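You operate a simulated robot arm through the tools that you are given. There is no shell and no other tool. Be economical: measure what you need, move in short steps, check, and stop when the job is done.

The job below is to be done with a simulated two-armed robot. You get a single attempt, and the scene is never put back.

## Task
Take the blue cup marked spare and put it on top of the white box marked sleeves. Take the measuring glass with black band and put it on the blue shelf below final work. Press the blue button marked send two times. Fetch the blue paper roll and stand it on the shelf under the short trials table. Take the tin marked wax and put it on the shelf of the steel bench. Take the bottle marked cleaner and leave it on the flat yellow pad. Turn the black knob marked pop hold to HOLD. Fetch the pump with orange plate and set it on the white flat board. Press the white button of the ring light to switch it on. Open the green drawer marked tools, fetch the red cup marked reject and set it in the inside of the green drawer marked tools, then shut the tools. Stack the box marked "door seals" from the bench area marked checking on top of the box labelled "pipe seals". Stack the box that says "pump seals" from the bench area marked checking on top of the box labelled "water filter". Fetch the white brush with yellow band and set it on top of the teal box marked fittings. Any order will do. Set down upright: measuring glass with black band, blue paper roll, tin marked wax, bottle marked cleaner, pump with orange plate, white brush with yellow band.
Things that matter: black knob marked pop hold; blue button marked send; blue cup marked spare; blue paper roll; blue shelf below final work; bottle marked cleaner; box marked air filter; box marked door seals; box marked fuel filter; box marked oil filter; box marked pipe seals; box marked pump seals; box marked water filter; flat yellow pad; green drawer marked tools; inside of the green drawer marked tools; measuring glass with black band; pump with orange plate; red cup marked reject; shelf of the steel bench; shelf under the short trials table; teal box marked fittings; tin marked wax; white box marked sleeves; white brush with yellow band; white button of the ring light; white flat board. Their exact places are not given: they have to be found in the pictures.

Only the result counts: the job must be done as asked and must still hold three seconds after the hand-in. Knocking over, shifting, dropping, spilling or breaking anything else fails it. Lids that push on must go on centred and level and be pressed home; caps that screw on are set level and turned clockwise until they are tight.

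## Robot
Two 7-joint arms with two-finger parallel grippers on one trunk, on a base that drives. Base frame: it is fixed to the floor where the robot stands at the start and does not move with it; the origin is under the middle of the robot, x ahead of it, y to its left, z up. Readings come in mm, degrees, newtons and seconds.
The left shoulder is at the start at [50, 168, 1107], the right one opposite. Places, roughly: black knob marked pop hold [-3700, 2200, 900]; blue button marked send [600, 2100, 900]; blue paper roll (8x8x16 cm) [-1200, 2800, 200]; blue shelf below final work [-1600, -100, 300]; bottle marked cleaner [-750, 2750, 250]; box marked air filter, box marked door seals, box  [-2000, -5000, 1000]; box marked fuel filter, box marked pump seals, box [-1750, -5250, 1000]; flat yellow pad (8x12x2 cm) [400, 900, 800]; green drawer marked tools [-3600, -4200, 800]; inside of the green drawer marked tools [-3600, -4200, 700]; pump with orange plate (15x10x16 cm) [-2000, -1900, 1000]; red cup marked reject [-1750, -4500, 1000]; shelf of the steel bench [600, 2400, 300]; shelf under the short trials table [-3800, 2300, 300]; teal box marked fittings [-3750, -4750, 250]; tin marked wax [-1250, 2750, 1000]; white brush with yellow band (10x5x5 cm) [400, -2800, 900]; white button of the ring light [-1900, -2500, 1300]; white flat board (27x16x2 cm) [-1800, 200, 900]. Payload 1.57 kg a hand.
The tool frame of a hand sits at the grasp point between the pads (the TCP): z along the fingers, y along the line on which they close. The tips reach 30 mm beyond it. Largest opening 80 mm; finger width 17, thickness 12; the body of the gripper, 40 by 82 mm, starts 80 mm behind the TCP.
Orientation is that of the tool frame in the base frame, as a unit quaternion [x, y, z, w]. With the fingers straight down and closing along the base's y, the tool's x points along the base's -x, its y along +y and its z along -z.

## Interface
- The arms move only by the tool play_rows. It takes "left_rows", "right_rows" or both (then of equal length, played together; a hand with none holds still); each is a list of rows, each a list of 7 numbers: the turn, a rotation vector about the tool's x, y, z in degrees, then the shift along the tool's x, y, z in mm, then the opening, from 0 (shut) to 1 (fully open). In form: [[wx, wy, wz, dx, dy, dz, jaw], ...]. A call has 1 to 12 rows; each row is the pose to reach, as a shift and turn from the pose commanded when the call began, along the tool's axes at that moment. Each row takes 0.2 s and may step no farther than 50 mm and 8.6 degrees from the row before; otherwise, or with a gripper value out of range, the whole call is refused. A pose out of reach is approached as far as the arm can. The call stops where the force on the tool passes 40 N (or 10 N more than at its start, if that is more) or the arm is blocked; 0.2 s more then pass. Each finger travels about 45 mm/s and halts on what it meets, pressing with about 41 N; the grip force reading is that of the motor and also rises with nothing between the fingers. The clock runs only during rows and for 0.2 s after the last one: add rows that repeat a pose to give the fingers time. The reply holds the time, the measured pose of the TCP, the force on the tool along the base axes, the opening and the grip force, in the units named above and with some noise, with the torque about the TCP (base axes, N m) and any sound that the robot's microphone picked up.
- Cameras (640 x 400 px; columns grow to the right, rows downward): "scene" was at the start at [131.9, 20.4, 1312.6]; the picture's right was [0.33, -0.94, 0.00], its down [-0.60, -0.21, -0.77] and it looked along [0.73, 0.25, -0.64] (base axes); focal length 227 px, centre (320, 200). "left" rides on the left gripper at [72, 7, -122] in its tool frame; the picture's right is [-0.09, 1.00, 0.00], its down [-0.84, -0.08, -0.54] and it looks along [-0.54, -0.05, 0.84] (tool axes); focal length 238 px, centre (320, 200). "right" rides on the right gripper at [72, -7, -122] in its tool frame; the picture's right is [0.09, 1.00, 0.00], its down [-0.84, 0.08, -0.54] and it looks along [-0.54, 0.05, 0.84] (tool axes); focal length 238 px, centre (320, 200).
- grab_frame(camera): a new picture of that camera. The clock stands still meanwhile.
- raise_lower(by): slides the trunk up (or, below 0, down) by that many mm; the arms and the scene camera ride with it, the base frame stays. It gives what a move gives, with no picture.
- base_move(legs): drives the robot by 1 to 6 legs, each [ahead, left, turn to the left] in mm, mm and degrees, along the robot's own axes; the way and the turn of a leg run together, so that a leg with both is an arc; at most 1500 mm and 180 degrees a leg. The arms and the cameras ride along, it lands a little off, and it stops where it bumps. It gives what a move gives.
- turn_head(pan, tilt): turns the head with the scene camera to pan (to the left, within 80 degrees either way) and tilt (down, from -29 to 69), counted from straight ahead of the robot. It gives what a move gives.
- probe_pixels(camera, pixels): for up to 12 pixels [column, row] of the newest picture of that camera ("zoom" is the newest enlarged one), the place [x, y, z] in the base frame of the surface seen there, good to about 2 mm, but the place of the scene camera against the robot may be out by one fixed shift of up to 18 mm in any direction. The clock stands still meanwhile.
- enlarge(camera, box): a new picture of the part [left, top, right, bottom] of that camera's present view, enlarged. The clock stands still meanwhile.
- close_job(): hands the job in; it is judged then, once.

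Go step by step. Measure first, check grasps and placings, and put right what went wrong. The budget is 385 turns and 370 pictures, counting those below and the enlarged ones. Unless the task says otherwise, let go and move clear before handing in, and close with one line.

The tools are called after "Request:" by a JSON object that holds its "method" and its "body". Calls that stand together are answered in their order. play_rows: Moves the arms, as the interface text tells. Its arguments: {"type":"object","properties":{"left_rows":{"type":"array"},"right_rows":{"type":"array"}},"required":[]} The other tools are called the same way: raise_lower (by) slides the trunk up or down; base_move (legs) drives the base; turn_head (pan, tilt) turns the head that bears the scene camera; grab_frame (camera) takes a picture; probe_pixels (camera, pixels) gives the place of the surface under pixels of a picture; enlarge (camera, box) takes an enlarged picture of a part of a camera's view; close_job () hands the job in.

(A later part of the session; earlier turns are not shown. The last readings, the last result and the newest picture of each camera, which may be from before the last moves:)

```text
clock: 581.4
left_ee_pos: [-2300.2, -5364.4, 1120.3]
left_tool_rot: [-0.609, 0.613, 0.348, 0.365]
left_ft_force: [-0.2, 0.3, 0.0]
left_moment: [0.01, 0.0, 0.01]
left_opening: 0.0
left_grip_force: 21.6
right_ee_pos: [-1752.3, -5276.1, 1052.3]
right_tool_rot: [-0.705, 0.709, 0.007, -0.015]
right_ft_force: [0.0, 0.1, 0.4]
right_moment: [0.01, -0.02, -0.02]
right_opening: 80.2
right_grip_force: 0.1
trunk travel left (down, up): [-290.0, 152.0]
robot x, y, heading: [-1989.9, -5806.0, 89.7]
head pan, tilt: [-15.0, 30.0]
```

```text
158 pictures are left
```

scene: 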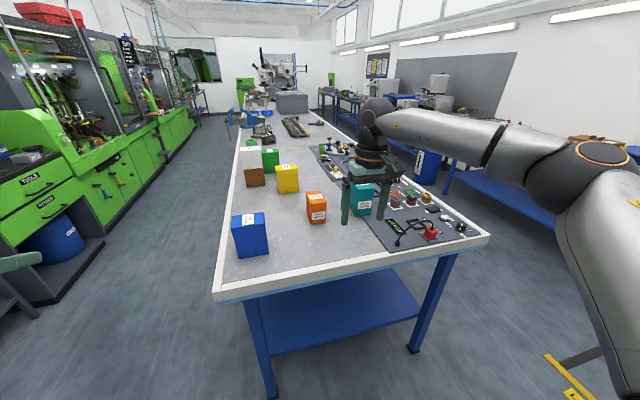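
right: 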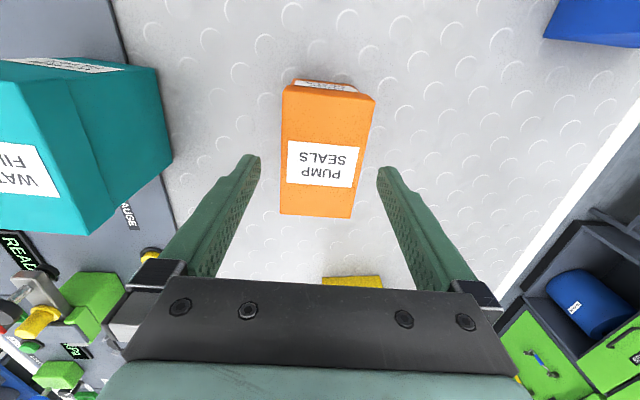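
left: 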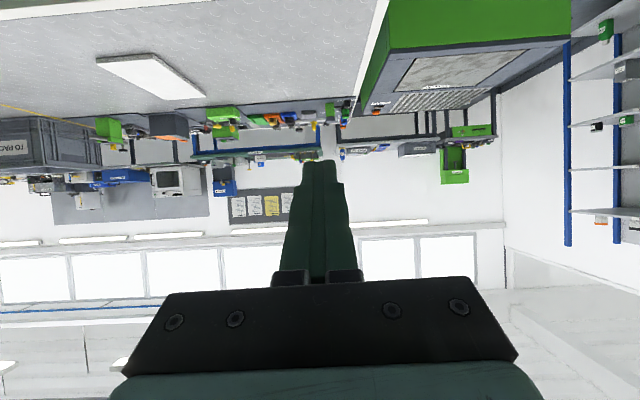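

Request:
{"method": "base_move", "body": {"legs": [[3, 5, 0]]}}

Request:
{"method": "raise_lower", "body": {"by": -87}}

Request:
{"method": "play_rows", "body": {"right_rows": [[0, 0, 0, 0, 0, 0, 0.8], [0, 0, 0, 0, 0, 0, 0.6], [0, 0, 0, 0, 0, 0, 0.4], [0, 0, 0, 0, 0, 0, 0.4], [0, 0, 0, 0, 0, 0, 0.4]]}}

Request:
{"method": "raise_lower", "body": {"by": 238}}

Request:
{"method": "grab_frame", "body": {"camera": "right"}}

```text
clock: 582.1
left_ee_pos: [-2308.3, -5361.9, 1120.7]
left_tool_rot: [-0.609, 0.613, 0.347, 0.364]
left_ft_force: [-0.9, 0.6, -0.7]
left_moment: [0.01, 0.01, 0.02]
left_opening: 0.0
left_grip_force: 21.2
right_ee_pos: [-1757.9, -5274.3, 1053.4]
right_tool_rot: [-0.706, 0.708, 0.007, -0.016]
right_ft_force: [-0.5, 0.5, -1.1]
right_moment: [0.01, 0.0, -0.02]
right_opening: 80.0
right_grip_force: 0.2
trunk travel left (down, up): [-290.0, 152.0]
robot x, y, heading: [-1997.5, -5801.8, 89.9]
head pan, tilt: [-15.0, 30.0]
```

```text
clock: 583.3
left_ee_pos: [-2305.7, -5362.2, 1034.0]
left_tool_rot: [-0.609, 0.613, 0.348, 0.365]
left_ft_force: [0.4, -0.5, -0.3]
left_moment: [0.0, 0.0, 0.01]
left_opening: 0.0
left_grip_force: 21.5
right_ee_pos: [-1757.3, -5273.6, 965.9]
right_tool_rot: [-0.706, 0.708, 0.006, -0.016]
right_ft_force: [0.6, 0.8, 0.3]
right_moment: [0.0, -0.01, 0.03]
right_opening: 80.1
right_grip_force: 0.0
trunk travel left (down, up): [-203.0, 239.0]
robot x, y, heading: [-1997.1, -5804.8, 89.7]
head pan, tilt: [-15.0, 30.0]
```

```text
clock: 584.5
left_ee_pos: [-2307.4, -5362.8, 1034.3]
left_tool_rot: [-0.608, 0.614, 0.347, 0.365]
left_ft_force: [-0.9, 0.5, -0.3]
left_moment: [-0.01, -0.04, 0.0]
left_opening: 0.0
left_grip_force: 21.2
right_ee_pos: [-1757.1, -5274.2, 966.1]
right_tool_rot: [-0.706, 0.708, 0.007, -0.015]
right_ft_force: [1.8, 0.3, 2.0]
right_moment: [-0.08, -0.24, 0.03]
right_opening: 61.6
right_grip_force: 40.7
trunk travel left (down, up): [-203.0, 239.0]
robot x, y, heading: [-1992.6, -5804.8, 89.7]
head pan, tilt: [-15.0, 30.0]
```

```text
clock: 587.0
left_ee_pos: [-2306.5, -5361.6, 1271.5]
left_tool_rot: [-0.609, 0.613, 0.347, 0.365]
left_ft_force: [-0.1, 0.7, -1.0]
left_moment: [0.03, 0.01, -0.01]
left_opening: 0.1
left_grip_force: 21.2
right_ee_pos: [-1758.6, -5274.2, 1204.2]
right_tool_rot: [-0.705, 0.709, 0.007, -0.015]
right_ft_force: [-0.5, 0.4, -1.5]
right_moment: [-0.05, 0.0, 0.0]
right_opening: 61.2
right_grip_force: 41.0
trunk travel left (down, up): [-441.0, 2.0]
robot x, y, heading: [-1997.0, -5803.9, 90.0]
head pan, tilt: [-15.0, 30.0]
```

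```text
157 pictures are left
```

right: 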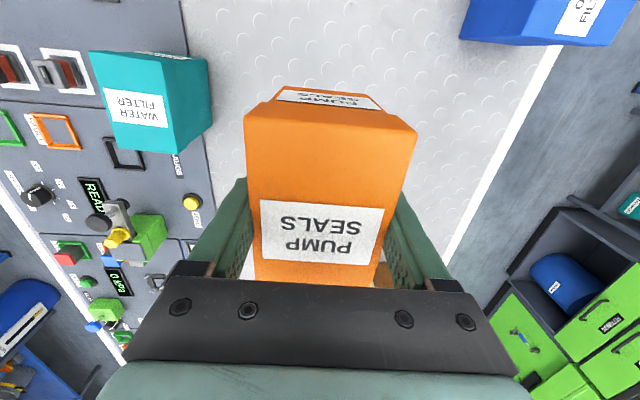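

Held. Re-measuring the teal box top from here.

Request:
{"method": "probe_pixels", "body": {"camera": "right", "pixels": [[94, 57], [160, 66], [170, 148], [110, 143], [135, 100], [158, 120], [100, 100]]}}

Request:
{"method": "enlarge", "body": {"camera": "right", "box": [80, 40, 220, 160]}}

```text
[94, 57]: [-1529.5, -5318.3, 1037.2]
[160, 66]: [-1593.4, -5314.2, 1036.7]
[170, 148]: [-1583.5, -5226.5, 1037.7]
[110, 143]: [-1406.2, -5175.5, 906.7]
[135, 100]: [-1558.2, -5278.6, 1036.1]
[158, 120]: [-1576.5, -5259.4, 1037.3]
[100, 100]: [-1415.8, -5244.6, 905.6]
```

```text
3.33 times, centred on (150, 100) of right
```

zoom: 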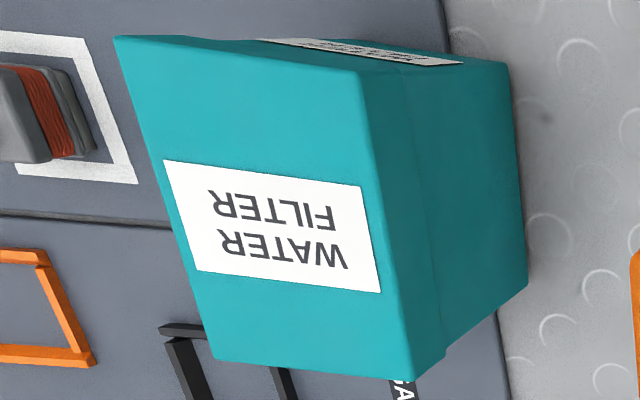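

Teal centre ≈(-1555,-5271), top 1037, yawed ~6.5° clockwise. Strafing right 204 mm and rotating the hand 6.5° to match.

Request:
{"method": "base_move", "body": {"legs": [[0, -204, 0]]}}

Request:
{"method": "play_rows", "body": {"right_rows": [[0, 0, 3.3, 0, 0, 0, 0.4], [0, 0, 6.5, 0, 0, 0, 0.4], [0, 0, 6.5, 0, 0, 0, 0.4]]}}

Request:
{"method": "raise_lower", "body": {"by": -85}}

Request:
{"method": "grab_frame", "body": {"camera": "right"}}

Request:
{"method": "grab_frame", "body": {"camera": "scene"}}

```text
clock: 588.6
left_ee_pos: [-2103.0, -5362.9, 1271.7]
left_tool_rot: [-0.609, 0.613, 0.347, 0.364]
left_ft_force: [0.1, -0.1, -0.3]
left_moment: [-0.02, 0.03, 0.0]
left_opening: 0.4
left_grip_force: 20.7
right_ee_pos: [-1555.3, -5274.2, 1203.3]
right_tool_rot: [-0.706, 0.708, 0.007, -0.016]
right_ft_force: [0.5, 0.0, -1.9]
right_moment: [0.0, 0.0, -0.01]
right_opening: 61.7
right_grip_force: 40.7
trunk travel left (down, up): [-441.0, 2.0]
robot x, y, heading: [-1794.0, -5806.0, 89.7]
head pan, tilt: [-15.0, 30.0]
```

```text
clock: 589.4
left_ee_pos: [-2103.5, -5362.6, 1272.9]
left_tool_rot: [-0.609, 0.613, 0.347, 0.365]
left_ft_force: [0.3, -0.5, 0.7]
left_moment: [-0.04, 0.01, -0.01]
left_opening: 0.0
left_grip_force: 21.4
right_ee_pos: [-1555.4, -5275.2, 1203.0]
right_tool_rot: [-0.664, 0.748, 0.006, -0.015]
right_ft_force: [0.1, -0.8, -0.7]
right_moment: [-0.01, -0.02, -0.05]
right_opening: 61.6
right_grip_force: 40.9
trunk travel left (down, up): [-441.0, 2.0]
robot x, y, heading: [-1792.1, -5804.9, 90.0]
head pan, tilt: [-15.0, 30.0]
```

```text
clock: 590.6
left_ee_pos: [-2104.2, -5362.2, 1186.7]
left_tool_rot: [-0.609, 0.613, 0.348, 0.365]
left_ft_force: [0.0, -0.2, -0.1]
left_moment: [0.02, 0.01, 0.02]
left_opening: 0.0
left_grip_force: 21.5
right_ee_pos: [-1555.4, -5274.2, 1118.7]
right_tool_rot: [-0.664, 0.747, 0.005, -0.016]
right_ft_force: [0.3, -0.1, -1.1]
right_moment: [-0.02, 0.0, -0.01]
right_opening: 61.7
right_grip_force: 40.9
trunk travel left (down, up): [-356.0, 87.0]
robot x, y, heading: [-1795.0, -5800.2, 89.7]
head pan, tilt: [-15.0, 30.0]
```

```text
155 pictures are left
```

right: 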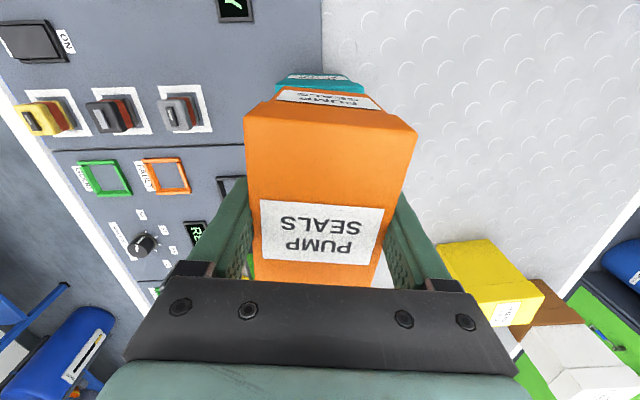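

```text
154 pictures are left
```

scene: 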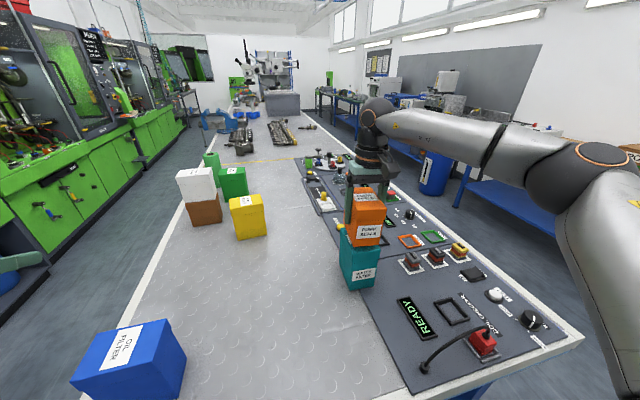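

Request:
{"method": "enlarge", "body": {"camera": "scene", "box": [320, 170, 410, 300]}}

```text
3.08 times, centred on (365, 235) of scene
```

zoom: 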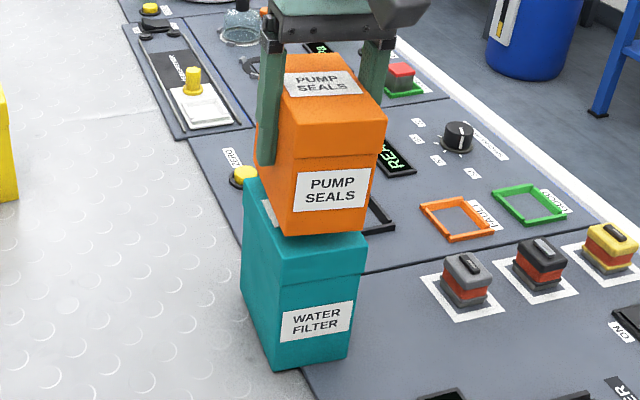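

Aligned. Lowering onto the teal box.

Request:
{"method": "raise_lower", "body": {"by": -14}}

Request:
{"method": "raise_lower", "body": {"by": -3}}

```text
clock: 591.2
left_ee_pos: [-2103.0, -5362.1, 1173.1]
left_tool_rot: [-0.609, 0.613, 0.348, 0.365]
left_ft_force: [1.4, 0.2, -0.4]
left_moment: [-0.01, -0.04, 0.01]
left_opening: 0.0
left_grip_force: 21.5
right_ee_pos: [-1555.4, -5273.2, 1104.0]
right_tool_rot: [-0.664, 0.747, 0.006, -0.016]
right_ft_force: [0.1, -0.6, -1.3]
right_moment: [-0.02, 0.0, 0.01]
right_opening: 61.5
right_grip_force: 40.4
trunk travel left (down, up): [-342.0, 101.0]
robot x, y, heading: [-1798.1, -5804.7, 89.8]
head pan, tilt: [-15.0, 30.0]
```

```text
clock: 591.8
left_ee_pos: [-2103.7, -5362.9, 1168.9]
left_tool_rot: [-0.609, 0.613, 0.348, 0.364]
left_ft_force: [0.6, 0.6, -0.3]
left_moment: [0.02, -0.01, -0.02]
left_opening: 0.0
left_grip_force: 21.1
right_ee_pos: [-1555.5, -5275.2, 1101.5]
right_tool_rot: [-0.665, 0.747, 0.005, -0.016]
right_ft_force: [0.4, -0.3, 0.5]
right_moment: [0.09, -0.08, 0.02]
right_opening: 61.2
right_grip_force: 40.9
trunk travel left (down, up): [-339.0, 104.0]
robot x, y, heading: [-1792.0, -5804.5, 89.6]
head pan, tilt: [-15.0, 30.0]
```

Contact beginning. One more mm, open, lift.

Request:
{"method": "raise_lower", "body": {"by": -1}}

Request:
{"method": "play_rows", "body": {"right_rows": [[0, 0, 0, 0, 0, 0, 0.85], [0, 0, 0, 0, 0, 0, 0.95], [0, 0, 0, 0, 0, 0, 1], [0, 0, 0, 0, 0, 0, 1], [0, 0, 0, 0, 0, -25, 1], [0, 0, 0, 0, 0, -60, 1], [0, 0, 0, 0, 0, -60, 1]]}}

Request:
{"method": "raise_lower", "body": {"by": 80}}

Request:
{"method": "grab_frame", "body": {"camera": "right"}}

Request:
{"method": "enlarge", "body": {"camera": "scene", "box": [320, 170, 420, 320]}}

```text
clock: 592.3
left_ee_pos: [-2103.6, -5363.0, 1170.0]
left_tool_rot: [-0.608, 0.613, 0.348, 0.365]
left_ft_force: [-0.2, -0.5, -0.1]
left_moment: [0.0, 0.0, -0.03]
left_opening: 0.1
left_grip_force: 21.0
right_ee_pos: [-1554.8, -5275.4, 1101.8]
right_tool_rot: [-0.665, 0.747, 0.007, -0.015]
right_ft_force: [1.2, 1.0, 6.0]
right_moment: [0.27, -0.27, -0.02]
right_opening: 61.5
right_grip_force: 41.6
trunk travel left (down, up): [-338.0, 105.0]
robot x, y, heading: [-1791.2, -5802.0, 89.9]
head pan, tilt: [-15.0, 30.0]
```

```text
clock: 593.9
left_ee_pos: [-2103.5, -5363.3, 1168.4]
left_tool_rot: [-0.609, 0.613, 0.347, 0.364]
left_ft_force: [0.4, -0.9, -0.1]
left_moment: [0.02, 0.0, -0.04]
left_opening: 0.0
left_grip_force: 20.8
right_ee_pos: [-1548.9, -5284.1, 1156.8]
right_tool_rot: [-0.665, 0.746, 0.007, -0.015]
right_ft_force: [-0.3, 1.0, -0.6]
right_moment: [-0.03, -0.01, -0.01]
right_opening: 79.9
right_grip_force: 0.0
right hand out of reach, approached as far as the arm can: row 5, 6, 7
trunk travel left (down, up): [-338.0, 105.0]
robot x, y, heading: [-1792.8, -5804.4, 89.7]
head pan, tilt: [-15.0, 30.0]
```

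```text
clock: 595.0
left_ee_pos: [-2104.6, -5361.7, 1249.2]
left_tool_rot: [-0.609, 0.613, 0.347, 0.364]
left_ft_force: [-0.2, 0.5, -0.6]
left_moment: [-0.02, 0.03, -0.04]
left_opening: 0.2
left_grip_force: 21.1
right_ee_pos: [-1549.5, -5284.1, 1234.3]
right_tool_rot: [-0.665, 0.747, 0.007, -0.016]
right_ft_force: [0.4, 0.6, 0.3]
right_moment: [0.03, 0.01, 0.02]
right_opening: 79.8
right_grip_force: 0.1
trunk travel left (down, up): [-418.0, 25.0]
robot x, y, heading: [-1793.4, -5802.0, 90.0]
head pan, tilt: [-15.0, 30.0]
```

```text
152 pictures are left
```

right: 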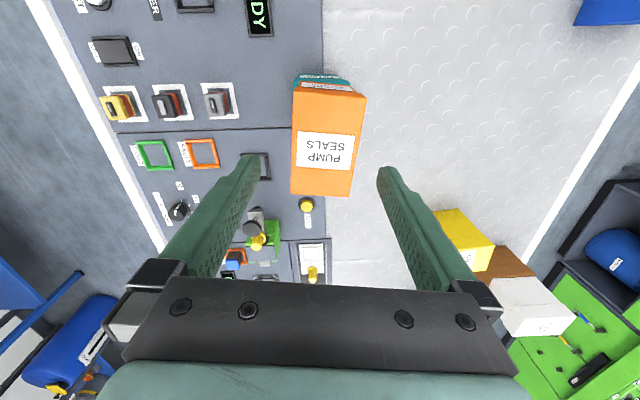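

```text
2.67 times, centred on (370, 245) of scene
```

zoom: 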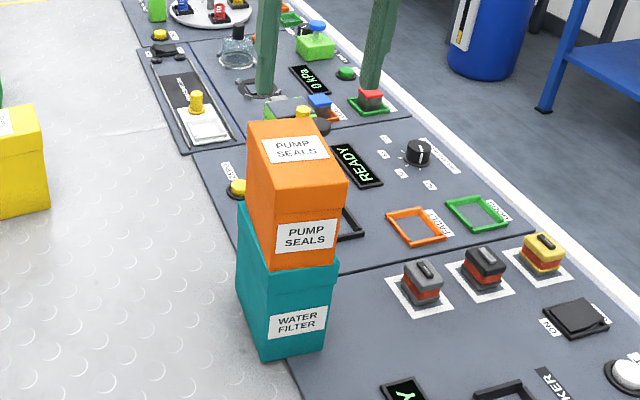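

Pump seals is stacked on water filter. Last item: the brush at about (400,-2800). Backing away from the table end, turning to face +x, and looking.

Request:
{"method": "base_move", "body": {"legs": [[-400, 0, 0], [0, 0, -90]]}}

Request:
{"method": "turn_head", "body": {"pan": 20, "tilt": 20}}

Request:
{"method": "grab_frame", "body": {"camera": "scene"}}

```text
clock: 601.4
left_ee_pos: [-1348.1, -5896.8, 1248.5]
left_tool_rot: [0.014, 0.864, -0.018, 0.504]
left_ft_force: [-0.7, -0.5, 0.4]
left_moment: [0.03, -0.02, -0.03]
left_opening: 0.0
left_grip_force: 21.5
right_ee_pos: [-1281.1, -6451.4, 1237.2]
right_tool_rot: [0.071, 0.997, 0.016, -0.006]
right_ft_force: [0.1, 0.9, -0.2]
right_moment: [0.03, 0.02, -0.02]
right_opening: 79.9
right_grip_force: 0.0
trunk travel left (down, up): [-418.0, 25.0]
robot x, y, heading: [-1797.4, -6197.5, -1.8]
head pan, tilt: [-15.0, 30.0]
```

```text
clock: 602.4
left_ee_pos: [-1347.6, -5895.7, 1248.3]
left_tool_rot: [0.013, 0.864, -0.018, 0.503]
left_ft_force: [-0.2, -0.3, 0.0]
left_moment: [0.02, 0.02, 0.0]
left_opening: 0.3
left_grip_force: 21.6
right_ee_pos: [-1280.8, -6452.6, 1236.5]
right_tool_rot: [0.071, 0.997, 0.016, -0.005]
right_ft_force: [-0.2, 0.3, -1.2]
right_moment: [-0.02, -0.01, -0.01]
right_opening: 80.2
right_grip_force: 0.0
trunk travel left (down, up): [-418.0, 25.0]
robot x, y, heading: [-1796.1, -6193.4, -1.8]
head pan, tilt: [20.0, 20.0]
```

```text
150 pictures are left
```

scene: 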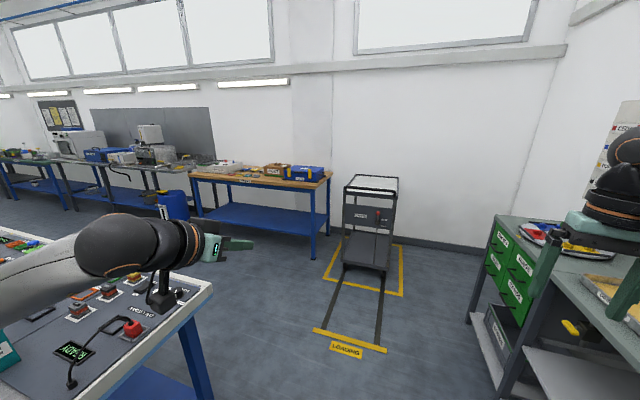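

There's a trolley with floor rails ahead. Probing obstacles for the path into the wall-side aisle.

Request:
{"method": "probe_pixels", "body": {"camera": "scene", "pixels": [[345, 345], [318, 330], [370, 250], [385, 350], [210, 293], [315, 258], [190, 180], [260, 225], [170, 205], [490, 330], [330, 270], [300, 300]]}}

Request:
{"method": "enlarge", "body": {"camera": "scene", "box": [0, 90, 210, 220]}}

```text
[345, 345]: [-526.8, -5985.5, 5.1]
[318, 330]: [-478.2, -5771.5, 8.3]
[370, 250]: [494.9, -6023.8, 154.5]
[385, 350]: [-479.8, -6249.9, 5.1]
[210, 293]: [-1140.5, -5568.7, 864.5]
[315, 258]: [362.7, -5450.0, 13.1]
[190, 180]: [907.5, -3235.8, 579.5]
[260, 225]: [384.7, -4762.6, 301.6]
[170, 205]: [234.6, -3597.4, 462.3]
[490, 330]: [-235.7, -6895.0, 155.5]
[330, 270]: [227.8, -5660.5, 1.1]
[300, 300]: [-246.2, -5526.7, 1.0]
```

```text
3.05 times, centred on (105, 155) of scene
```

zoom: 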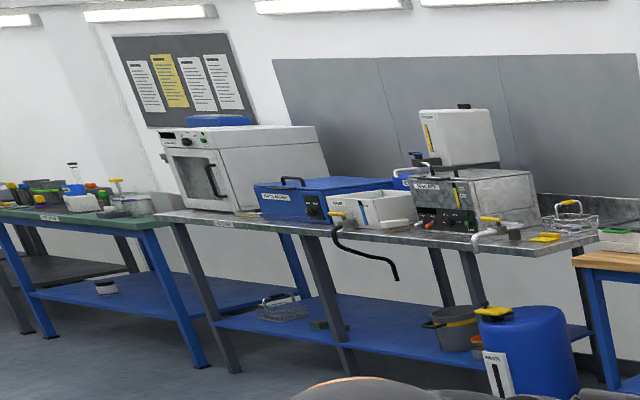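

The rails' stop bar begins at x≈-526; I'll keep west of it, slip past the table corner, then follow the aisle north facing the wall benches.

Request:
{"method": "base_move", "body": {"legs": [[930, 0, 1.8], [0, 480, 0], [200, 320, 0], [0, 900, 0]]}}

Request:
{"method": "turn_head", "body": {"pan": 40, "tilt": 25}}

Request:
{"method": "grab_frame", "body": {"camera": "scene"}}

```text
clock: 616.1
left_ee_pos: [-250.8, -4177.1, 1250.2]
left_tool_rot: [-0.013, 0.864, -0.003, 0.503]
left_ft_force: [-0.4, -0.5, 0.4]
left_moment: [-0.02, 0.03, 0.01]
left_opening: 0.5
left_grip_force: 21.2
right_ee_pos: [-150.3, -4728.0, 1235.5]
right_tool_rot: [0.041, 0.999, 0.016, -0.007]
right_ft_force: [-0.2, 0.5, 0.0]
right_moment: [0.0, 0.0, 0.0]
right_opening: 80.0
right_grip_force: 0.0
trunk travel left (down, up): [-418.0, 25.0]
robot x, y, heading: [-680.9, -4500.8, 2.0]
head pan, tilt: [20.0, 20.0]
```

```text
clock: 616.9
left_ee_pos: [-250.7, -4178.2, 1249.1]
left_tool_rot: [-0.012, 0.864, -0.004, 0.503]
left_ft_force: [0.3, 0.3, 0.2]
left_moment: [0.0, 0.02, 0.01]
left_opening: 0.1
left_grip_force: 21.4
right_ee_pos: [-151.0, -4729.4, 1235.4]
right_tool_rot: [0.041, 0.999, 0.016, -0.006]
right_ft_force: [0.5, -0.6, 0.8]
right_moment: [-0.05, 0.02, 0.01]
right_opening: 80.1
right_grip_force: 0.0
trunk travel left (down, up): [-418.0, 25.0]
robot x, y, heading: [-682.3, -4504.8, 1.9]
head pan, tilt: [40.0, 25.0]
```

```text
148 pictures are left
```

scene: 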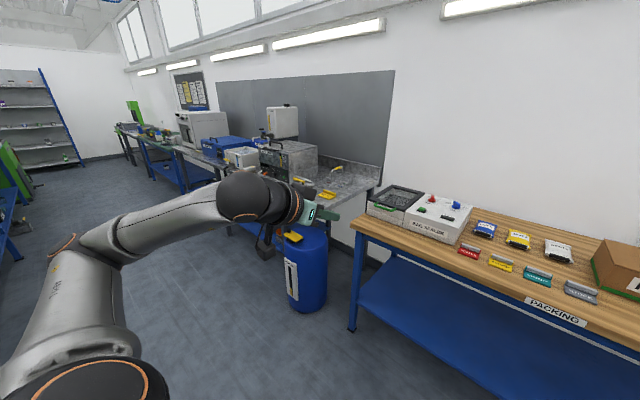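

Past the corner safely. Continuing north past the barrel to y≈-3150 and looking at the washing bench.

Request:
{"method": "base_move", "body": {"legs": [[0, 0, -2], [0, 1300, 0]]}}

Request:
{"method": "turn_head", "body": {"pan": 10, "tilt": 30}}

Request:
{"method": "grab_frame", "body": {"camera": "scene"}}

```text
clock: 623.8
left_ee_pos: [-220.8, -2914.3, 1248.8]
left_tool_rot: [0.01, 0.864, -0.017, 0.503]
left_ft_force: [1.0, 0.4, -1.1]
left_moment: [-0.02, 0.02, 0.01]
left_opening: 0.0
left_grip_force: 21.3
right_ee_pos: [-149.0, -3468.6, 1236.7]
right_tool_rot: [0.066, 0.998, 0.016, -0.006]
right_ft_force: [-0.1, -0.2, -0.4]
right_moment: [0.05, 0.01, 0.04]
right_opening: 80.0
right_grip_force: 0.1
trunk travel left (down, up): [-418.0, 25.0]
robot x, y, heading: [-664.3, -3218.3, -1.5]
head pan, tilt: [40.0, 25.0]
```

```text
clock: 624.7
left_ee_pos: [-218.9, -2914.0, 1248.3]
left_tool_rot: [0.01, 0.864, -0.016, 0.503]
left_ft_force: [0.1, 1.2, 0.7]
left_moment: [0.01, 0.0, -0.01]
left_opening: 0.2
left_grip_force: 21.7
right_ee_pos: [-148.9, -3469.4, 1236.5]
right_tool_rot: [0.066, 0.998, 0.016, -0.006]
right_ft_force: [0.7, 0.0, 0.0]
right_moment: [-0.02, -0.04, -0.02]
right_opening: 79.9
right_grip_force: 0.0
trunk travel left (down, up): [-418.0, 25.0]
robot x, y, heading: [-668.4, -3213.8, -1.2]
head pan, tilt: [10.0, 30.0]
```

```text
147 pictures are left
```

scene: 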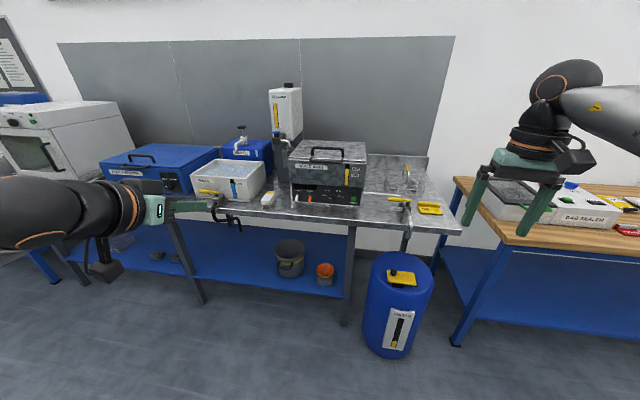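

Request:
{"method": "enlarge", "body": {"camera": "scene", "box": [190, 150, 310, 230]}}

Request:
{"method": "enlarge", "body": {"camera": "scene", "box": [300, 150, 460, 240]}}

```text
5.00 times, centred on (250, 190) of scene
```

zoom: 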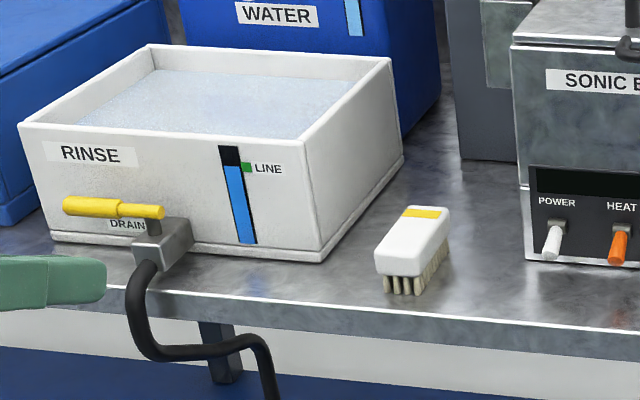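

```text
4.00 times, centred on (380, 195) of scene
```

zoom: 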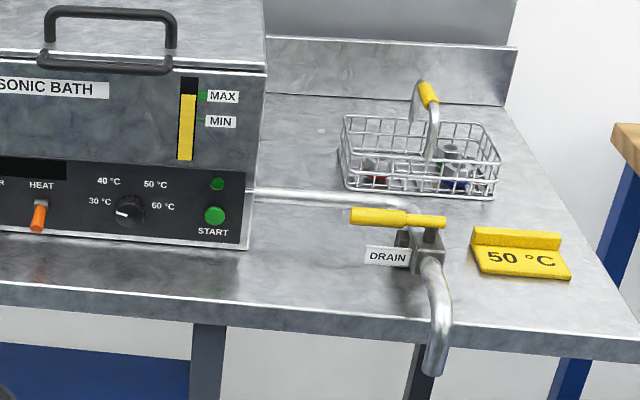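

Found the brush (white top, yellow band, bristles down) at scene (269,198). Probing it.

Request:
{"method": "probe_pixels", "body": {"camera": "scene", "pixels": [[269, 197], [273, 193], [264, 201], [277, 196], [260, 205], [263, 212], [290, 205], [240, 210], [300, 213], [320, 215]]}}

```text
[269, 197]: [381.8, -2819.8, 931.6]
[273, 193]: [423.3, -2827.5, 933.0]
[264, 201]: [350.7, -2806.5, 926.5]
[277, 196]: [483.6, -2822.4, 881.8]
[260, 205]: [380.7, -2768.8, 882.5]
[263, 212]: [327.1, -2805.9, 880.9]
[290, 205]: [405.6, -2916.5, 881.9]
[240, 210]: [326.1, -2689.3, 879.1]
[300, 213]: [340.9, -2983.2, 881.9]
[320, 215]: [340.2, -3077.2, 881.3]
```

Brush centre ≈(385,-2817), top 932, bench 881. Retracting the right hand, setting the left pitch to 48°, opening it, and lowering the trunk while still clear of the bench.

Request:
{"method": "play_rows", "body": {"left_rows": [[0, 4, 0, 0, 0, 0, 0.3], [0, 8, 0, 0, 0, 0, 0.6], [0, 12.4, 0, 0, 0, 0, 0.9], [0, 12.4, 0, 0, 0, 0, 1], [0, 12.4, 0, 0, 0, 0, 1], [0, 12.4, 0, 0, 0, 0, 1]], "right_rows": [[0, 0, -2, 40, 0, 0, 0.7], [0, 0, -4, 80, -5, 0, 0.4], [0, 0, -6.5, 120, -15, 0, 0.25], [0, 0, -6.5, 160, -25, 0, 0.25], [0, 0, -6.5, 200, -40, 0, 0.25], [0, 0, -6.5, 240, -60, 0, 0.25]]}}

Request:
{"method": "raise_lower", "body": {"by": -200}}

Request:
{"method": "base_move", "body": {"legs": [[0, 95, 1.2], [380, 0, 0]]}}

Request:
{"method": "grab_frame", "body": {"camera": "left"}}

Request:
{"method": "grab_frame", "body": {"camera": "scene"}}

```text
clock: 626.1
left_ee_pos: [-221.2, -2914.1, 1250.8]
left_tool_rot: [0.011, 0.913, -0.014, 0.407]
left_ft_force: [-0.5, 0.0, 0.0]
left_moment: [0.01, -0.01, 0.02]
left_opening: 80.1
left_grip_force: 0.1
right_ee_pos: [-397.9, -3499.0, 1237.5]
right_tool_rot: [0.009, 1.0, 0.016, -0.005]
right_ft_force: [-1.3, -0.3, -0.5]
right_moment: [0.02, -0.03, 0.02]
right_opening: 20.0
right_grip_force: 0.0
trunk travel left (down, up): [-418.0, 25.0]
robot x, y, heading: [-664.6, -3214.3, -1.2]
head pan, tilt: [10.0, 30.0]
```

```text
clock: 628.3
left_ee_pos: [-220.4, -2913.5, 1050.4]
left_tool_rot: [0.012, 0.913, -0.015, 0.407]
left_ft_force: [-0.5, -0.2, 0.7]
left_moment: [0.01, -0.04, 0.02]
left_opening: 80.0
left_grip_force: 0.0
right_ee_pos: [-396.2, -3497.3, 1037.9]
right_tool_rot: [0.01, 1.0, 0.017, -0.005]
right_ft_force: [0.3, 0.0, 0.2]
right_moment: [0.02, 0.01, -0.01]
right_opening: 19.9
right_grip_force: 0.0
trunk travel left (down, up): [-218.0, 225.0]
robot x, y, heading: [-664.2, -3218.8, -1.1]
head pan, tilt: [10.0, 30.0]
```

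```text
clock: 631.4
left_ee_pos: [148.3, -2810.6, 1048.2]
left_tool_rot: [0.002, 0.914, -0.01, 0.407]
left_ft_force: [0.2, -0.7, 0.3]
left_moment: [-0.01, 0.01, 0.0]
left_opening: 80.1
left_grip_force: 0.0
right_ee_pos: [-14.2, -3397.5, 1037.3]
right_tool_rot: [-0.001, 1.0, 0.017, -0.005]
right_ft_force: [0.8, -0.4, 0.1]
right_moment: [0.01, 0.0, 0.0]
right_opening: 20.2
right_grip_force: 0.0
trunk travel left (down, up): [-218.0, 225.0]
robot x, y, heading: [-292.8, -3126.4, 0.1]
head pan, tilt: [10.0, 30.0]
```

```text
144 pictures are left
```

left: 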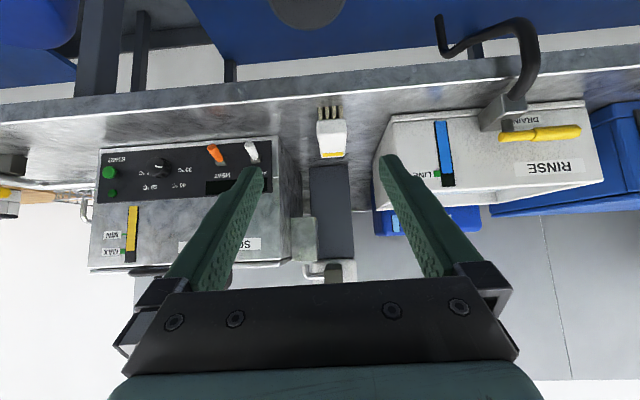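

```text
143 pictures are left
```

scene: 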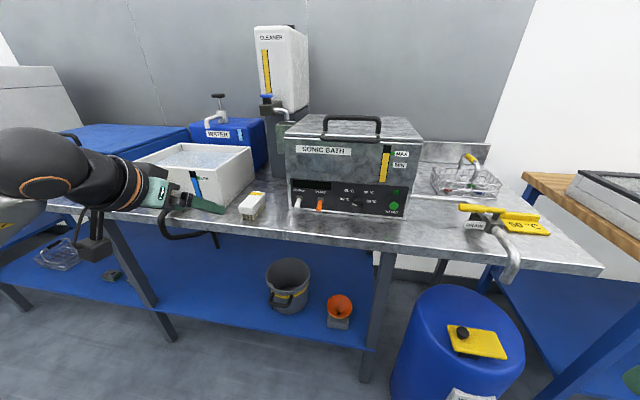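

The brush sits between rinse box and sonic bath. Probing the brush corners and both neighbours.

Request:
{"method": "probe_pixels", "body": {"camera": "left", "pixels": [[318, 122], [345, 122], [332, 135], [321, 154], [345, 154], [388, 122], [385, 150], [276, 140], [280, 165], [332, 110], [500, 110], [520, 85]]}}

Request:
{"method": "enlarge", "body": {"camera": "left", "box": [280, 90, 400, 180]}}

```text
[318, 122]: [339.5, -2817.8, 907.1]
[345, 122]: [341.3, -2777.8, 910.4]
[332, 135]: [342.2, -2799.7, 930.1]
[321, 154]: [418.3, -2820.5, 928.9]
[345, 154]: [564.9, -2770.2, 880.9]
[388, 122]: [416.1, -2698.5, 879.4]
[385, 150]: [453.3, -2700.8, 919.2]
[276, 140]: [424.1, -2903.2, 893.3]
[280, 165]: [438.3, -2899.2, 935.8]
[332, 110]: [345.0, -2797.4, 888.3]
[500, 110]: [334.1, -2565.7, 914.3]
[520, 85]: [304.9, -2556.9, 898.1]
```

```text
4.44 times, centred on (340, 135) of left
```

zoom: 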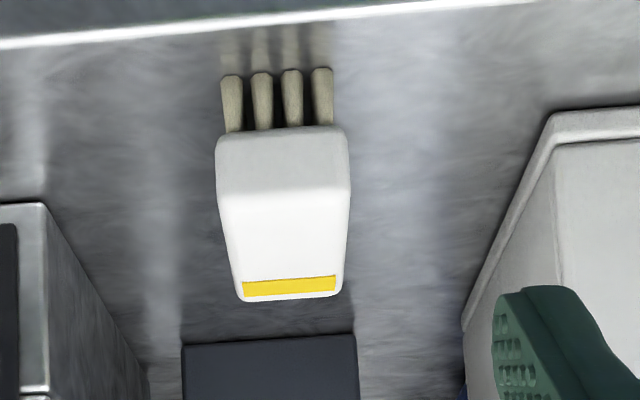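

Brush: x 340–430, y −2820…−2776, block z 897–931; gaps of ~80 mm each side. Driving 175 mm ahead, 12 mm left, then coming down around it.

Request:
{"method": "base_move", "body": {"legs": [[175, 12, 0]]}}

Request:
{"method": "play_rows", "body": {"left_rows": [[0, 0, 0, 14, 0, 32, 1], [0, 0, 0, 29, 0, 65, 1], [0, 0, 0, 40, 0, 90, 1], [0, 0, 0, 40, 0, 90, 1]]}}

Request:
{"method": "grab_frame", "body": {"camera": "left"}}

```text
clock: 632.9
left_ee_pos: [323.3, -2799.1, 1048.3]
left_tool_rot: [0.002, 0.914, -0.01, 0.406]
left_ft_force: [-0.3, -0.5, 0.0]
left_moment: [-0.01, 0.0, 0.02]
left_opening: 80.1
left_grip_force: 0.0
right_ee_pos: [159.6, -3384.7, 1037.9]
right_tool_rot: [-0.002, 1.0, 0.016, -0.005]
right_ft_force: [1.1, 0.5, -0.4]
right_moment: [-0.03, 0.02, -0.02]
right_opening: 19.9
right_grip_force: 0.0
trunk travel left (down, up): [-218.0, 225.0]
robot x, y, heading: [-119.6, -3110.5, 0.2]
head pan, tilt: [10.0, 30.0]
```

```text
clock: 633.9
left_ee_pos: [362.4, -2800.4, 958.6]
left_tool_rot: [0.002, 0.913, -0.011, 0.408]
left_ft_force: [0.0, 0.5, 0.4]
left_moment: [0.04, -0.02, -0.02]
left_opening: 80.0
left_grip_force: 0.0
right_ee_pos: [158.7, -3383.9, 1038.7]
right_tool_rot: [-0.001, 1.0, 0.016, -0.005]
right_ft_force: [0.5, -0.2, 0.1]
right_moment: [0.0, 0.01, 0.0]
right_opening: 20.0
right_grip_force: 0.0
trunk travel left (down, up): [-218.0, 225.0]
robot x, y, heading: [-115.6, -3108.4, 0.2]
head pan, tilt: [10.0, 30.0]
```

```text
141 pictures are left
```

left: 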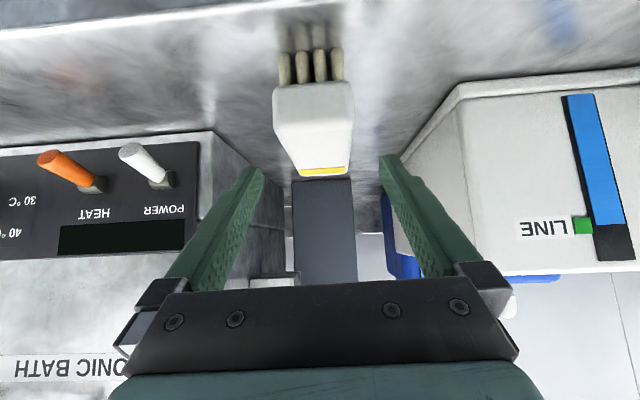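

Request:
{"method": "play_rows", "body": {"left_rows": [[0, 0, 0, 5, 0, 15, 1], [0, 0, 0, 10, 0, 30, 1], [0, 0, 0, 15, 0, 44, 1], [0, 0, 0, 15, 0, 44, 1]]}}

Request:
{"method": "grab_frame", "body": {"camera": "left"}}

```text
clock: 634.9
left_ee_pos: [385.4, -2802.9, 917.5]
left_tool_rot: [0.002, 0.914, -0.01, 0.406]
left_ft_force: [0.1, 0.9, -0.2]
left_moment: [0.01, -0.03, 0.02]
left_opening: 80.0
left_grip_force: 0.1
right_ee_pos: [159.0, -3384.7, 1037.6]
right_tool_rot: [-0.001, 1.0, 0.017, -0.005]
right_ft_force: [0.1, -0.2, 0.2]
right_moment: [0.0, 0.02, 0.04]
right_opening: 19.9
right_grip_force: 0.1
trunk travel left (down, up): [-218.0, 225.0]
robot x, y, heading: [-117.2, -3110.1, 0.1]
head pan, tilt: [10.0, 30.0]
```

```text
140 pictures are left
```

left: 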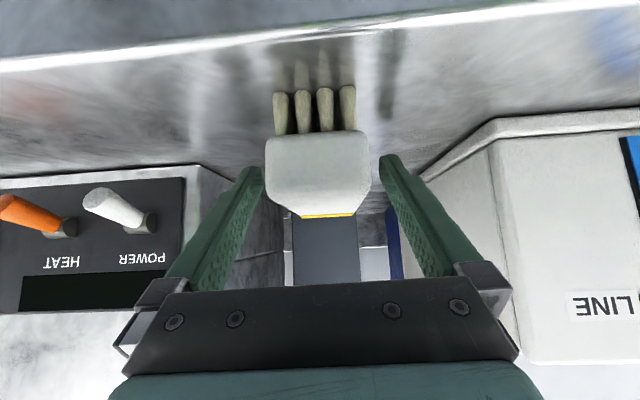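

Good alignment. Closing and lifting.

Request:
{"method": "play_rows", "body": {"left_rows": [[0, 0, 0, 0, 0, 0, 0.8], [0, 0, 0, 0, 0, 0, 0.6], [0, 0, 0, 0, 0, 0, 0.4], [0, 0, 0, 0, 0, 0, 0.2], [0, 0, 0, 0, 0, 0, 0.2], [0, 0, 0, 0, 0, 0, 0.2], [0, 0, 0, -30, 0, -27, 0.2], [0, 0, 0, -60, 0, -54, 0.2], [0, 0, 0, -80, 0, -72, 0.2], [0, 0, 0, -80, 0, -72, 0.2]]}}

Request:
{"method": "grab_frame", "body": {"camera": "left"}}

```text
clock: 637.1
left_ee_pos: [385.8, -2801.8, 1026.8]
left_tool_rot: [0.003, 0.914, -0.011, 0.406]
left_ft_force: [0.1, 0.3, -1.4]
left_moment: [0.0, -0.02, -0.02]
left_opening: 44.4
left_grip_force: 41.2
right_ee_pos: [158.8, -3386.0, 1038.5]
right_tool_rot: [0.0, 1.0, 0.015, -0.006]
right_ft_force: [0.2, -0.3, 0.3]
right_moment: [-0.02, 0.0, 0.01]
right_opening: 20.1
right_grip_force: 0.0
trunk travel left (down, up): [-218.0, 225.0]
robot x, y, heading: [-112.5, -3114.0, 0.2]
head pan, tilt: [10.0, 30.0]
```

```text
139 pictures are left
```

left: 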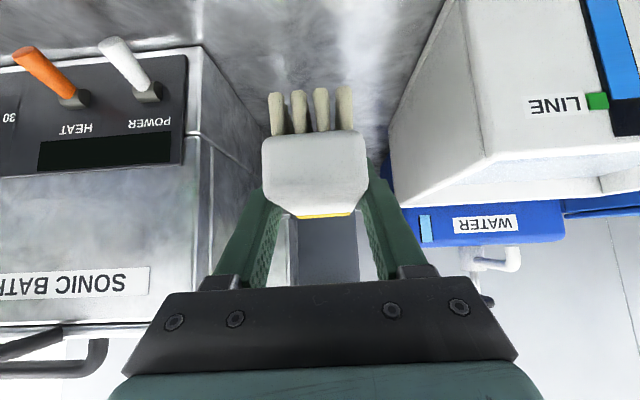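

Brush held (44 mm). Now the long way back to the FITTINGS box: raise the trunk, back out, and retrace the aisle around the table end.

Request:
{"method": "raise_lower", "body": {"by": 220}}

Request:
{"method": "base_move", "body": {"legs": [[-550, 0, 0], [0, -1150, 0], [0, -1150, 0], [-200, -300, 0], [0, -480, 0]]}}

```text
clock: 639.4
left_ee_pos: [385.4, -2801.6, 1247.2]
left_tool_rot: [0.002, 0.914, -0.01, 0.406]
left_ft_force: [-0.7, 0.6, -1.1]
left_moment: [-0.02, 0.02, 0.04]
left_opening: 44.3
left_grip_force: 41.1
right_ee_pos: [158.5, -3385.2, 1258.2]
right_tool_rot: [-0.001, 1.0, 0.016, -0.005]
right_ft_force: [0.2, 0.4, 0.3]
right_moment: [0.01, -0.02, 0.0]
right_opening: 19.8
right_grip_force: 0.1
trunk travel left (down, up): [-438.0, 5.0]
robot x, y, heading: [-115.6, -3110.7, 0.0]
head pan, tilt: [10.0, 30.0]
```

```text
clock: 657.8
left_ee_pos: [-345.0, -5876.6, 1246.9]
left_tool_rot: [0.002, 0.914, -0.011, 0.406]
left_ft_force: [-0.2, -0.4, -0.9]
left_moment: [-0.01, -0.03, 0.0]
left_opening: 44.2
left_grip_force: 41.1
right_ee_pos: [-572.5, -6461.2, 1258.2]
right_tool_rot: [-0.001, 1.0, 0.016, -0.004]
right_ft_force: [0.0, -0.3, 0.3]
right_moment: [0.01, 0.0, 0.03]
right_opening: 19.9
right_grip_force: 0.0
trunk travel left (down, up): [-438.0, 5.0]
robot x, y, heading: [-849.2, -6183.3, -0.0]
head pan, tilt: [10.0, 30.0]
```

Smooth. Backing west along y≈-6185 to x≈-2690, then turning to +y and driving up to the shelf unit.

Request:
{"method": "base_move", "body": {"legs": [[-930, 0, 0], [-900, 0, 0], [0, 0, 90], [1150, 0, 0]]}}

Request:
{"method": "turn_head", "body": {"pan": 70, "tilt": 35}}

Request:
{"method": "grab_frame", "body": {"camera": "scene"}}

```text
clock: 676.1
left_ee_pos: [-2911.3, -4518.6, 1246.8]
left_tool_rot: [-0.626, 0.665, 0.272, 0.303]
left_ft_force: [0.6, -0.2, -0.8]
left_moment: [0.01, 0.01, -0.03]
left_opening: 44.4
left_grip_force: 41.3
right_ee_pos: [-2340.7, -4776.5, 1258.5]
right_tool_rot: [-0.689, 0.725, 0.008, -0.015]
right_ft_force: [0.1, 0.0, -0.2]
right_moment: [-0.01, 0.0, 0.02]
right_opening: 19.9
right_grip_force: 0.0
trunk travel left (down, up): [-438.0, 5.0]
robot x, y, heading: [-2629.8, -5037.5, 87.3]
head pan, tilt: [10.0, 30.0]
```

```text
clock: 677.5
left_ee_pos: [-2911.5, -4520.3, 1246.6]
left_tool_rot: [-0.627, 0.664, 0.272, 0.303]
left_ft_force: [0.0, -0.4, 0.4]
left_moment: [0.01, 0.01, 0.04]
left_opening: 44.3
left_grip_force: 41.0
right_ee_pos: [-2340.9, -4776.0, 1259.5]
right_tool_rot: [-0.689, 0.725, 0.008, -0.014]
right_ft_force: [0.1, -0.6, 0.5]
right_moment: [-0.02, 0.02, 0.01]
right_opening: 19.9
right_grip_force: 0.0
trunk travel left (down, up): [-438.0, 5.0]
robot x, y, heading: [-2626.5, -5036.5, 87.4]
head pan, tilt: [70.0, 35.0]
```

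```text
138 pictures are left
```

scene: 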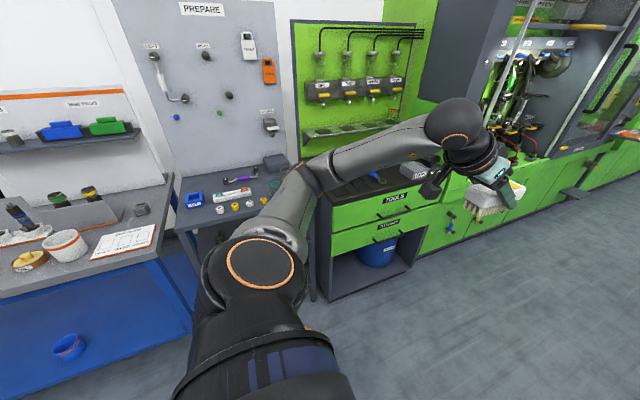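

Probing the left (blue) table's front edge, its leg, and the cabinet edges.

Request:
{"method": "probe_pixels", "body": {"camera": "scene", "pixels": [[100, 265], [160, 253], [20, 290], [190, 310], [178, 232], [205, 245], [325, 290], [325, 240], [60, 300], [415, 262]]}}

```text
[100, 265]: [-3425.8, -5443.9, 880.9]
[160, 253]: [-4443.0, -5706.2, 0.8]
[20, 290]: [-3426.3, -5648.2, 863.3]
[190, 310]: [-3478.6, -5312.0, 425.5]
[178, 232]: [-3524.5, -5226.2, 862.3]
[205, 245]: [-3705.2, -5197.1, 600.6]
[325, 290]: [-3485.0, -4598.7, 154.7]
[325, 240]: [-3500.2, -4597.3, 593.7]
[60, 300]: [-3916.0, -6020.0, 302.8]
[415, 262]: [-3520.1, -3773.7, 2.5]
```

The cabinet's lower front is recessed (x≈-3485) and the blue table starts beyond y≈-5300, so approaching at heading ~160° works. Driving up, turning, and lowering the trunk.

Request:
{"method": "base_move", "body": {"legs": [[440, 0, 0], [0, 0, 72.7]]}}

Request:
{"method": "raise_lower", "body": {"by": -438}}

Request:
{"method": "play_rows", "body": {"left_rows": [[0, 8, 0, 30, 8, -33, 0.2], [0, 16, 0, 60, 16, -66, 0.2], [0, 24, 0, 90, 25, -100, 0.2], [0, 32, 0, 120, 35, -133, 0.2], [0, 40, 0, 150, 50, -166, 0.2], [0, 48, 0, 181, 65, -200, 0.2], [0, 48, 0, 211, 80, -233, 0.2], [0, 48, 0, 240, 100, -265, 0.2], [0, 48, 0, 240, 100, -265, 0.2]]}}

```text
clock: 683.2
left_ee_pos: [-3186.2, -4702.4, 1246.7]
left_tool_rot: [0.897, -0.174, -0.397, -0.087]
left_ft_force: [0.4, 1.2, -0.6]
left_moment: [-0.03, -0.03, 0.0]
left_opening: 44.2
left_grip_force: 41.4
right_ee_pos: [-2759.2, -4243.4, 1258.1]
right_tool_rot: [0.982, -0.188, 0.002, 0.016]
right_ft_force: [1.2, -0.3, -0.9]
right_moment: [-0.03, 0.02, 0.03]
right_opening: 19.9
right_grip_force: 0.0
trunk travel left (down, up): [-438.0, 5.0]
robot x, y, heading: [-2607.9, -4601.6, 158.4]
head pan, tilt: [70.0, 35.0]
```

```text
refused: -438 is not a number from -400 to 400
```

```text
clock: 685.2
left_ee_pos: [-2915.0, -4815.5, 1223.9]
left_tool_rot: [0.981, -0.196, 0.002, -0.008]
left_ft_force: [-0.3, -0.1, -1.4]
left_moment: [0.02, 0.0, -0.02]
left_opening: 44.4
left_grip_force: 40.9
left hand out of reach, approached as far as the arm can: row 5, 6, 7, 8, 9
right_ee_pos: [-2761.0, -4242.4, 1257.9]
right_tool_rot: [0.982, -0.188, 0.003, 0.016]
right_ft_force: [0.3, -0.4, 0.1]
right_moment: [0.0, 0.02, -0.03]
right_opening: 20.0
right_grip_force: 0.0
trunk travel left (down, up): [-438.0, 5.0]
robot x, y, heading: [-2601.2, -4597.8, 158.4]
head pan, tilt: [70.0, 35.0]
```

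Lowering trunk in two steps, then the left hand out to the side and down.

Request:
{"method": "raise_lower", "body": {"by": -398}}

Request:
{"method": "raise_lower", "body": {"by": -39}}

Request:
{"method": "play_rows", "body": {"left_rows": [[0, 0, 0, 30, 30, 5, 0.2], [0, 0, 0, 55, 60, 20, 0.2], [0, 0, 0, 62, 82, 60, 0.2], [0, 0, 0, 62, 82, 107, 0.2], [0, 0, 0, 62, 82, 154, 0.2], [0, 0, 0, 62, 82, 201, 0.2], [0, 0, 0, 62, 82, 248, 0.2], [0, 0, 0, 62, 82, 295, 0.2], [0, 0, 0, 62, 82, 342, 0.2], [0, 0, 0, 62, 82, 389, 0.2], [0, 0, 0, 62, 82, 420, 0.2], [0, 0, 0, 62, 82, 420, 0.2]]}}

```text
clock: 689.0
left_ee_pos: [-2916.1, -4815.9, 826.4]
left_tool_rot: [0.981, -0.195, 0.001, -0.008]
left_ft_force: [0.7, -0.1, 0.8]
left_moment: [-0.01, 0.02, 0.0]
left_opening: 44.5
left_grip_force: 40.6
right_ee_pos: [-2760.9, -4243.6, 860.1]
right_tool_rot: [0.982, -0.189, 0.003, 0.017]
right_ft_force: [0.5, -0.3, -0.5]
right_moment: [0.01, 0.01, 0.02]
right_opening: 20.0
right_grip_force: 0.2
trunk travel left (down, up): [-40.0, 402.0]
robot x, y, heading: [-2605.8, -4600.4, 158.3]
head pan, tilt: [70.0, 35.0]
```

```text
clock: 689.9
left_ee_pos: [-2916.1, -4816.6, 785.6]
left_tool_rot: [0.981, -0.196, 0.002, -0.008]
left_ft_force: [0.1, -0.4, -1.0]
left_moment: [0.02, 0.02, 0.01]
left_opening: 44.1
left_grip_force: 40.7
right_ee_pos: [-2760.1, -4243.2, 820.9]
right_tool_rot: [0.982, -0.188, 0.002, 0.016]
right_ft_force: [-0.2, 0.0, 1.2]
right_moment: [-0.01, 0.01, 0.01]
right_opening: 20.2
right_grip_force: 0.0
trunk travel left (down, up): [-1.0, 442.0]
robot x, y, heading: [-2605.4, -4600.3, 158.4]
head pan, tilt: [70.0, 35.0]
```

```text
clock: 692.5
left_ee_pos: [-2887.6, -4906.6, 365.5]
left_tool_rot: [0.981, -0.195, 0.001, -0.009]
left_ft_force: [0.9, 0.3, -1.1]
left_moment: [-0.04, -0.02, 0.01]
left_opening: 44.2
left_grip_force: 41.2
left hand out of reach, approached as far as the arm can: row 1, 2, 3, 4, 5, 6, 7
right_ee_pos: [-2760.3, -4242.1, 822.1]
right_tool_rot: [0.982, -0.188, 0.002, 0.016]
right_ft_force: [0.4, 0.8, -0.4]
right_moment: [-0.01, 0.0, 0.01]
right_opening: 20.0
right_grip_force: 0.1
trunk travel left (down, up): [-1.0, 442.0]
robot x, y, heading: [-2606.2, -4596.8, 158.4]
head pan, tilt: [70.0, 35.0]
```

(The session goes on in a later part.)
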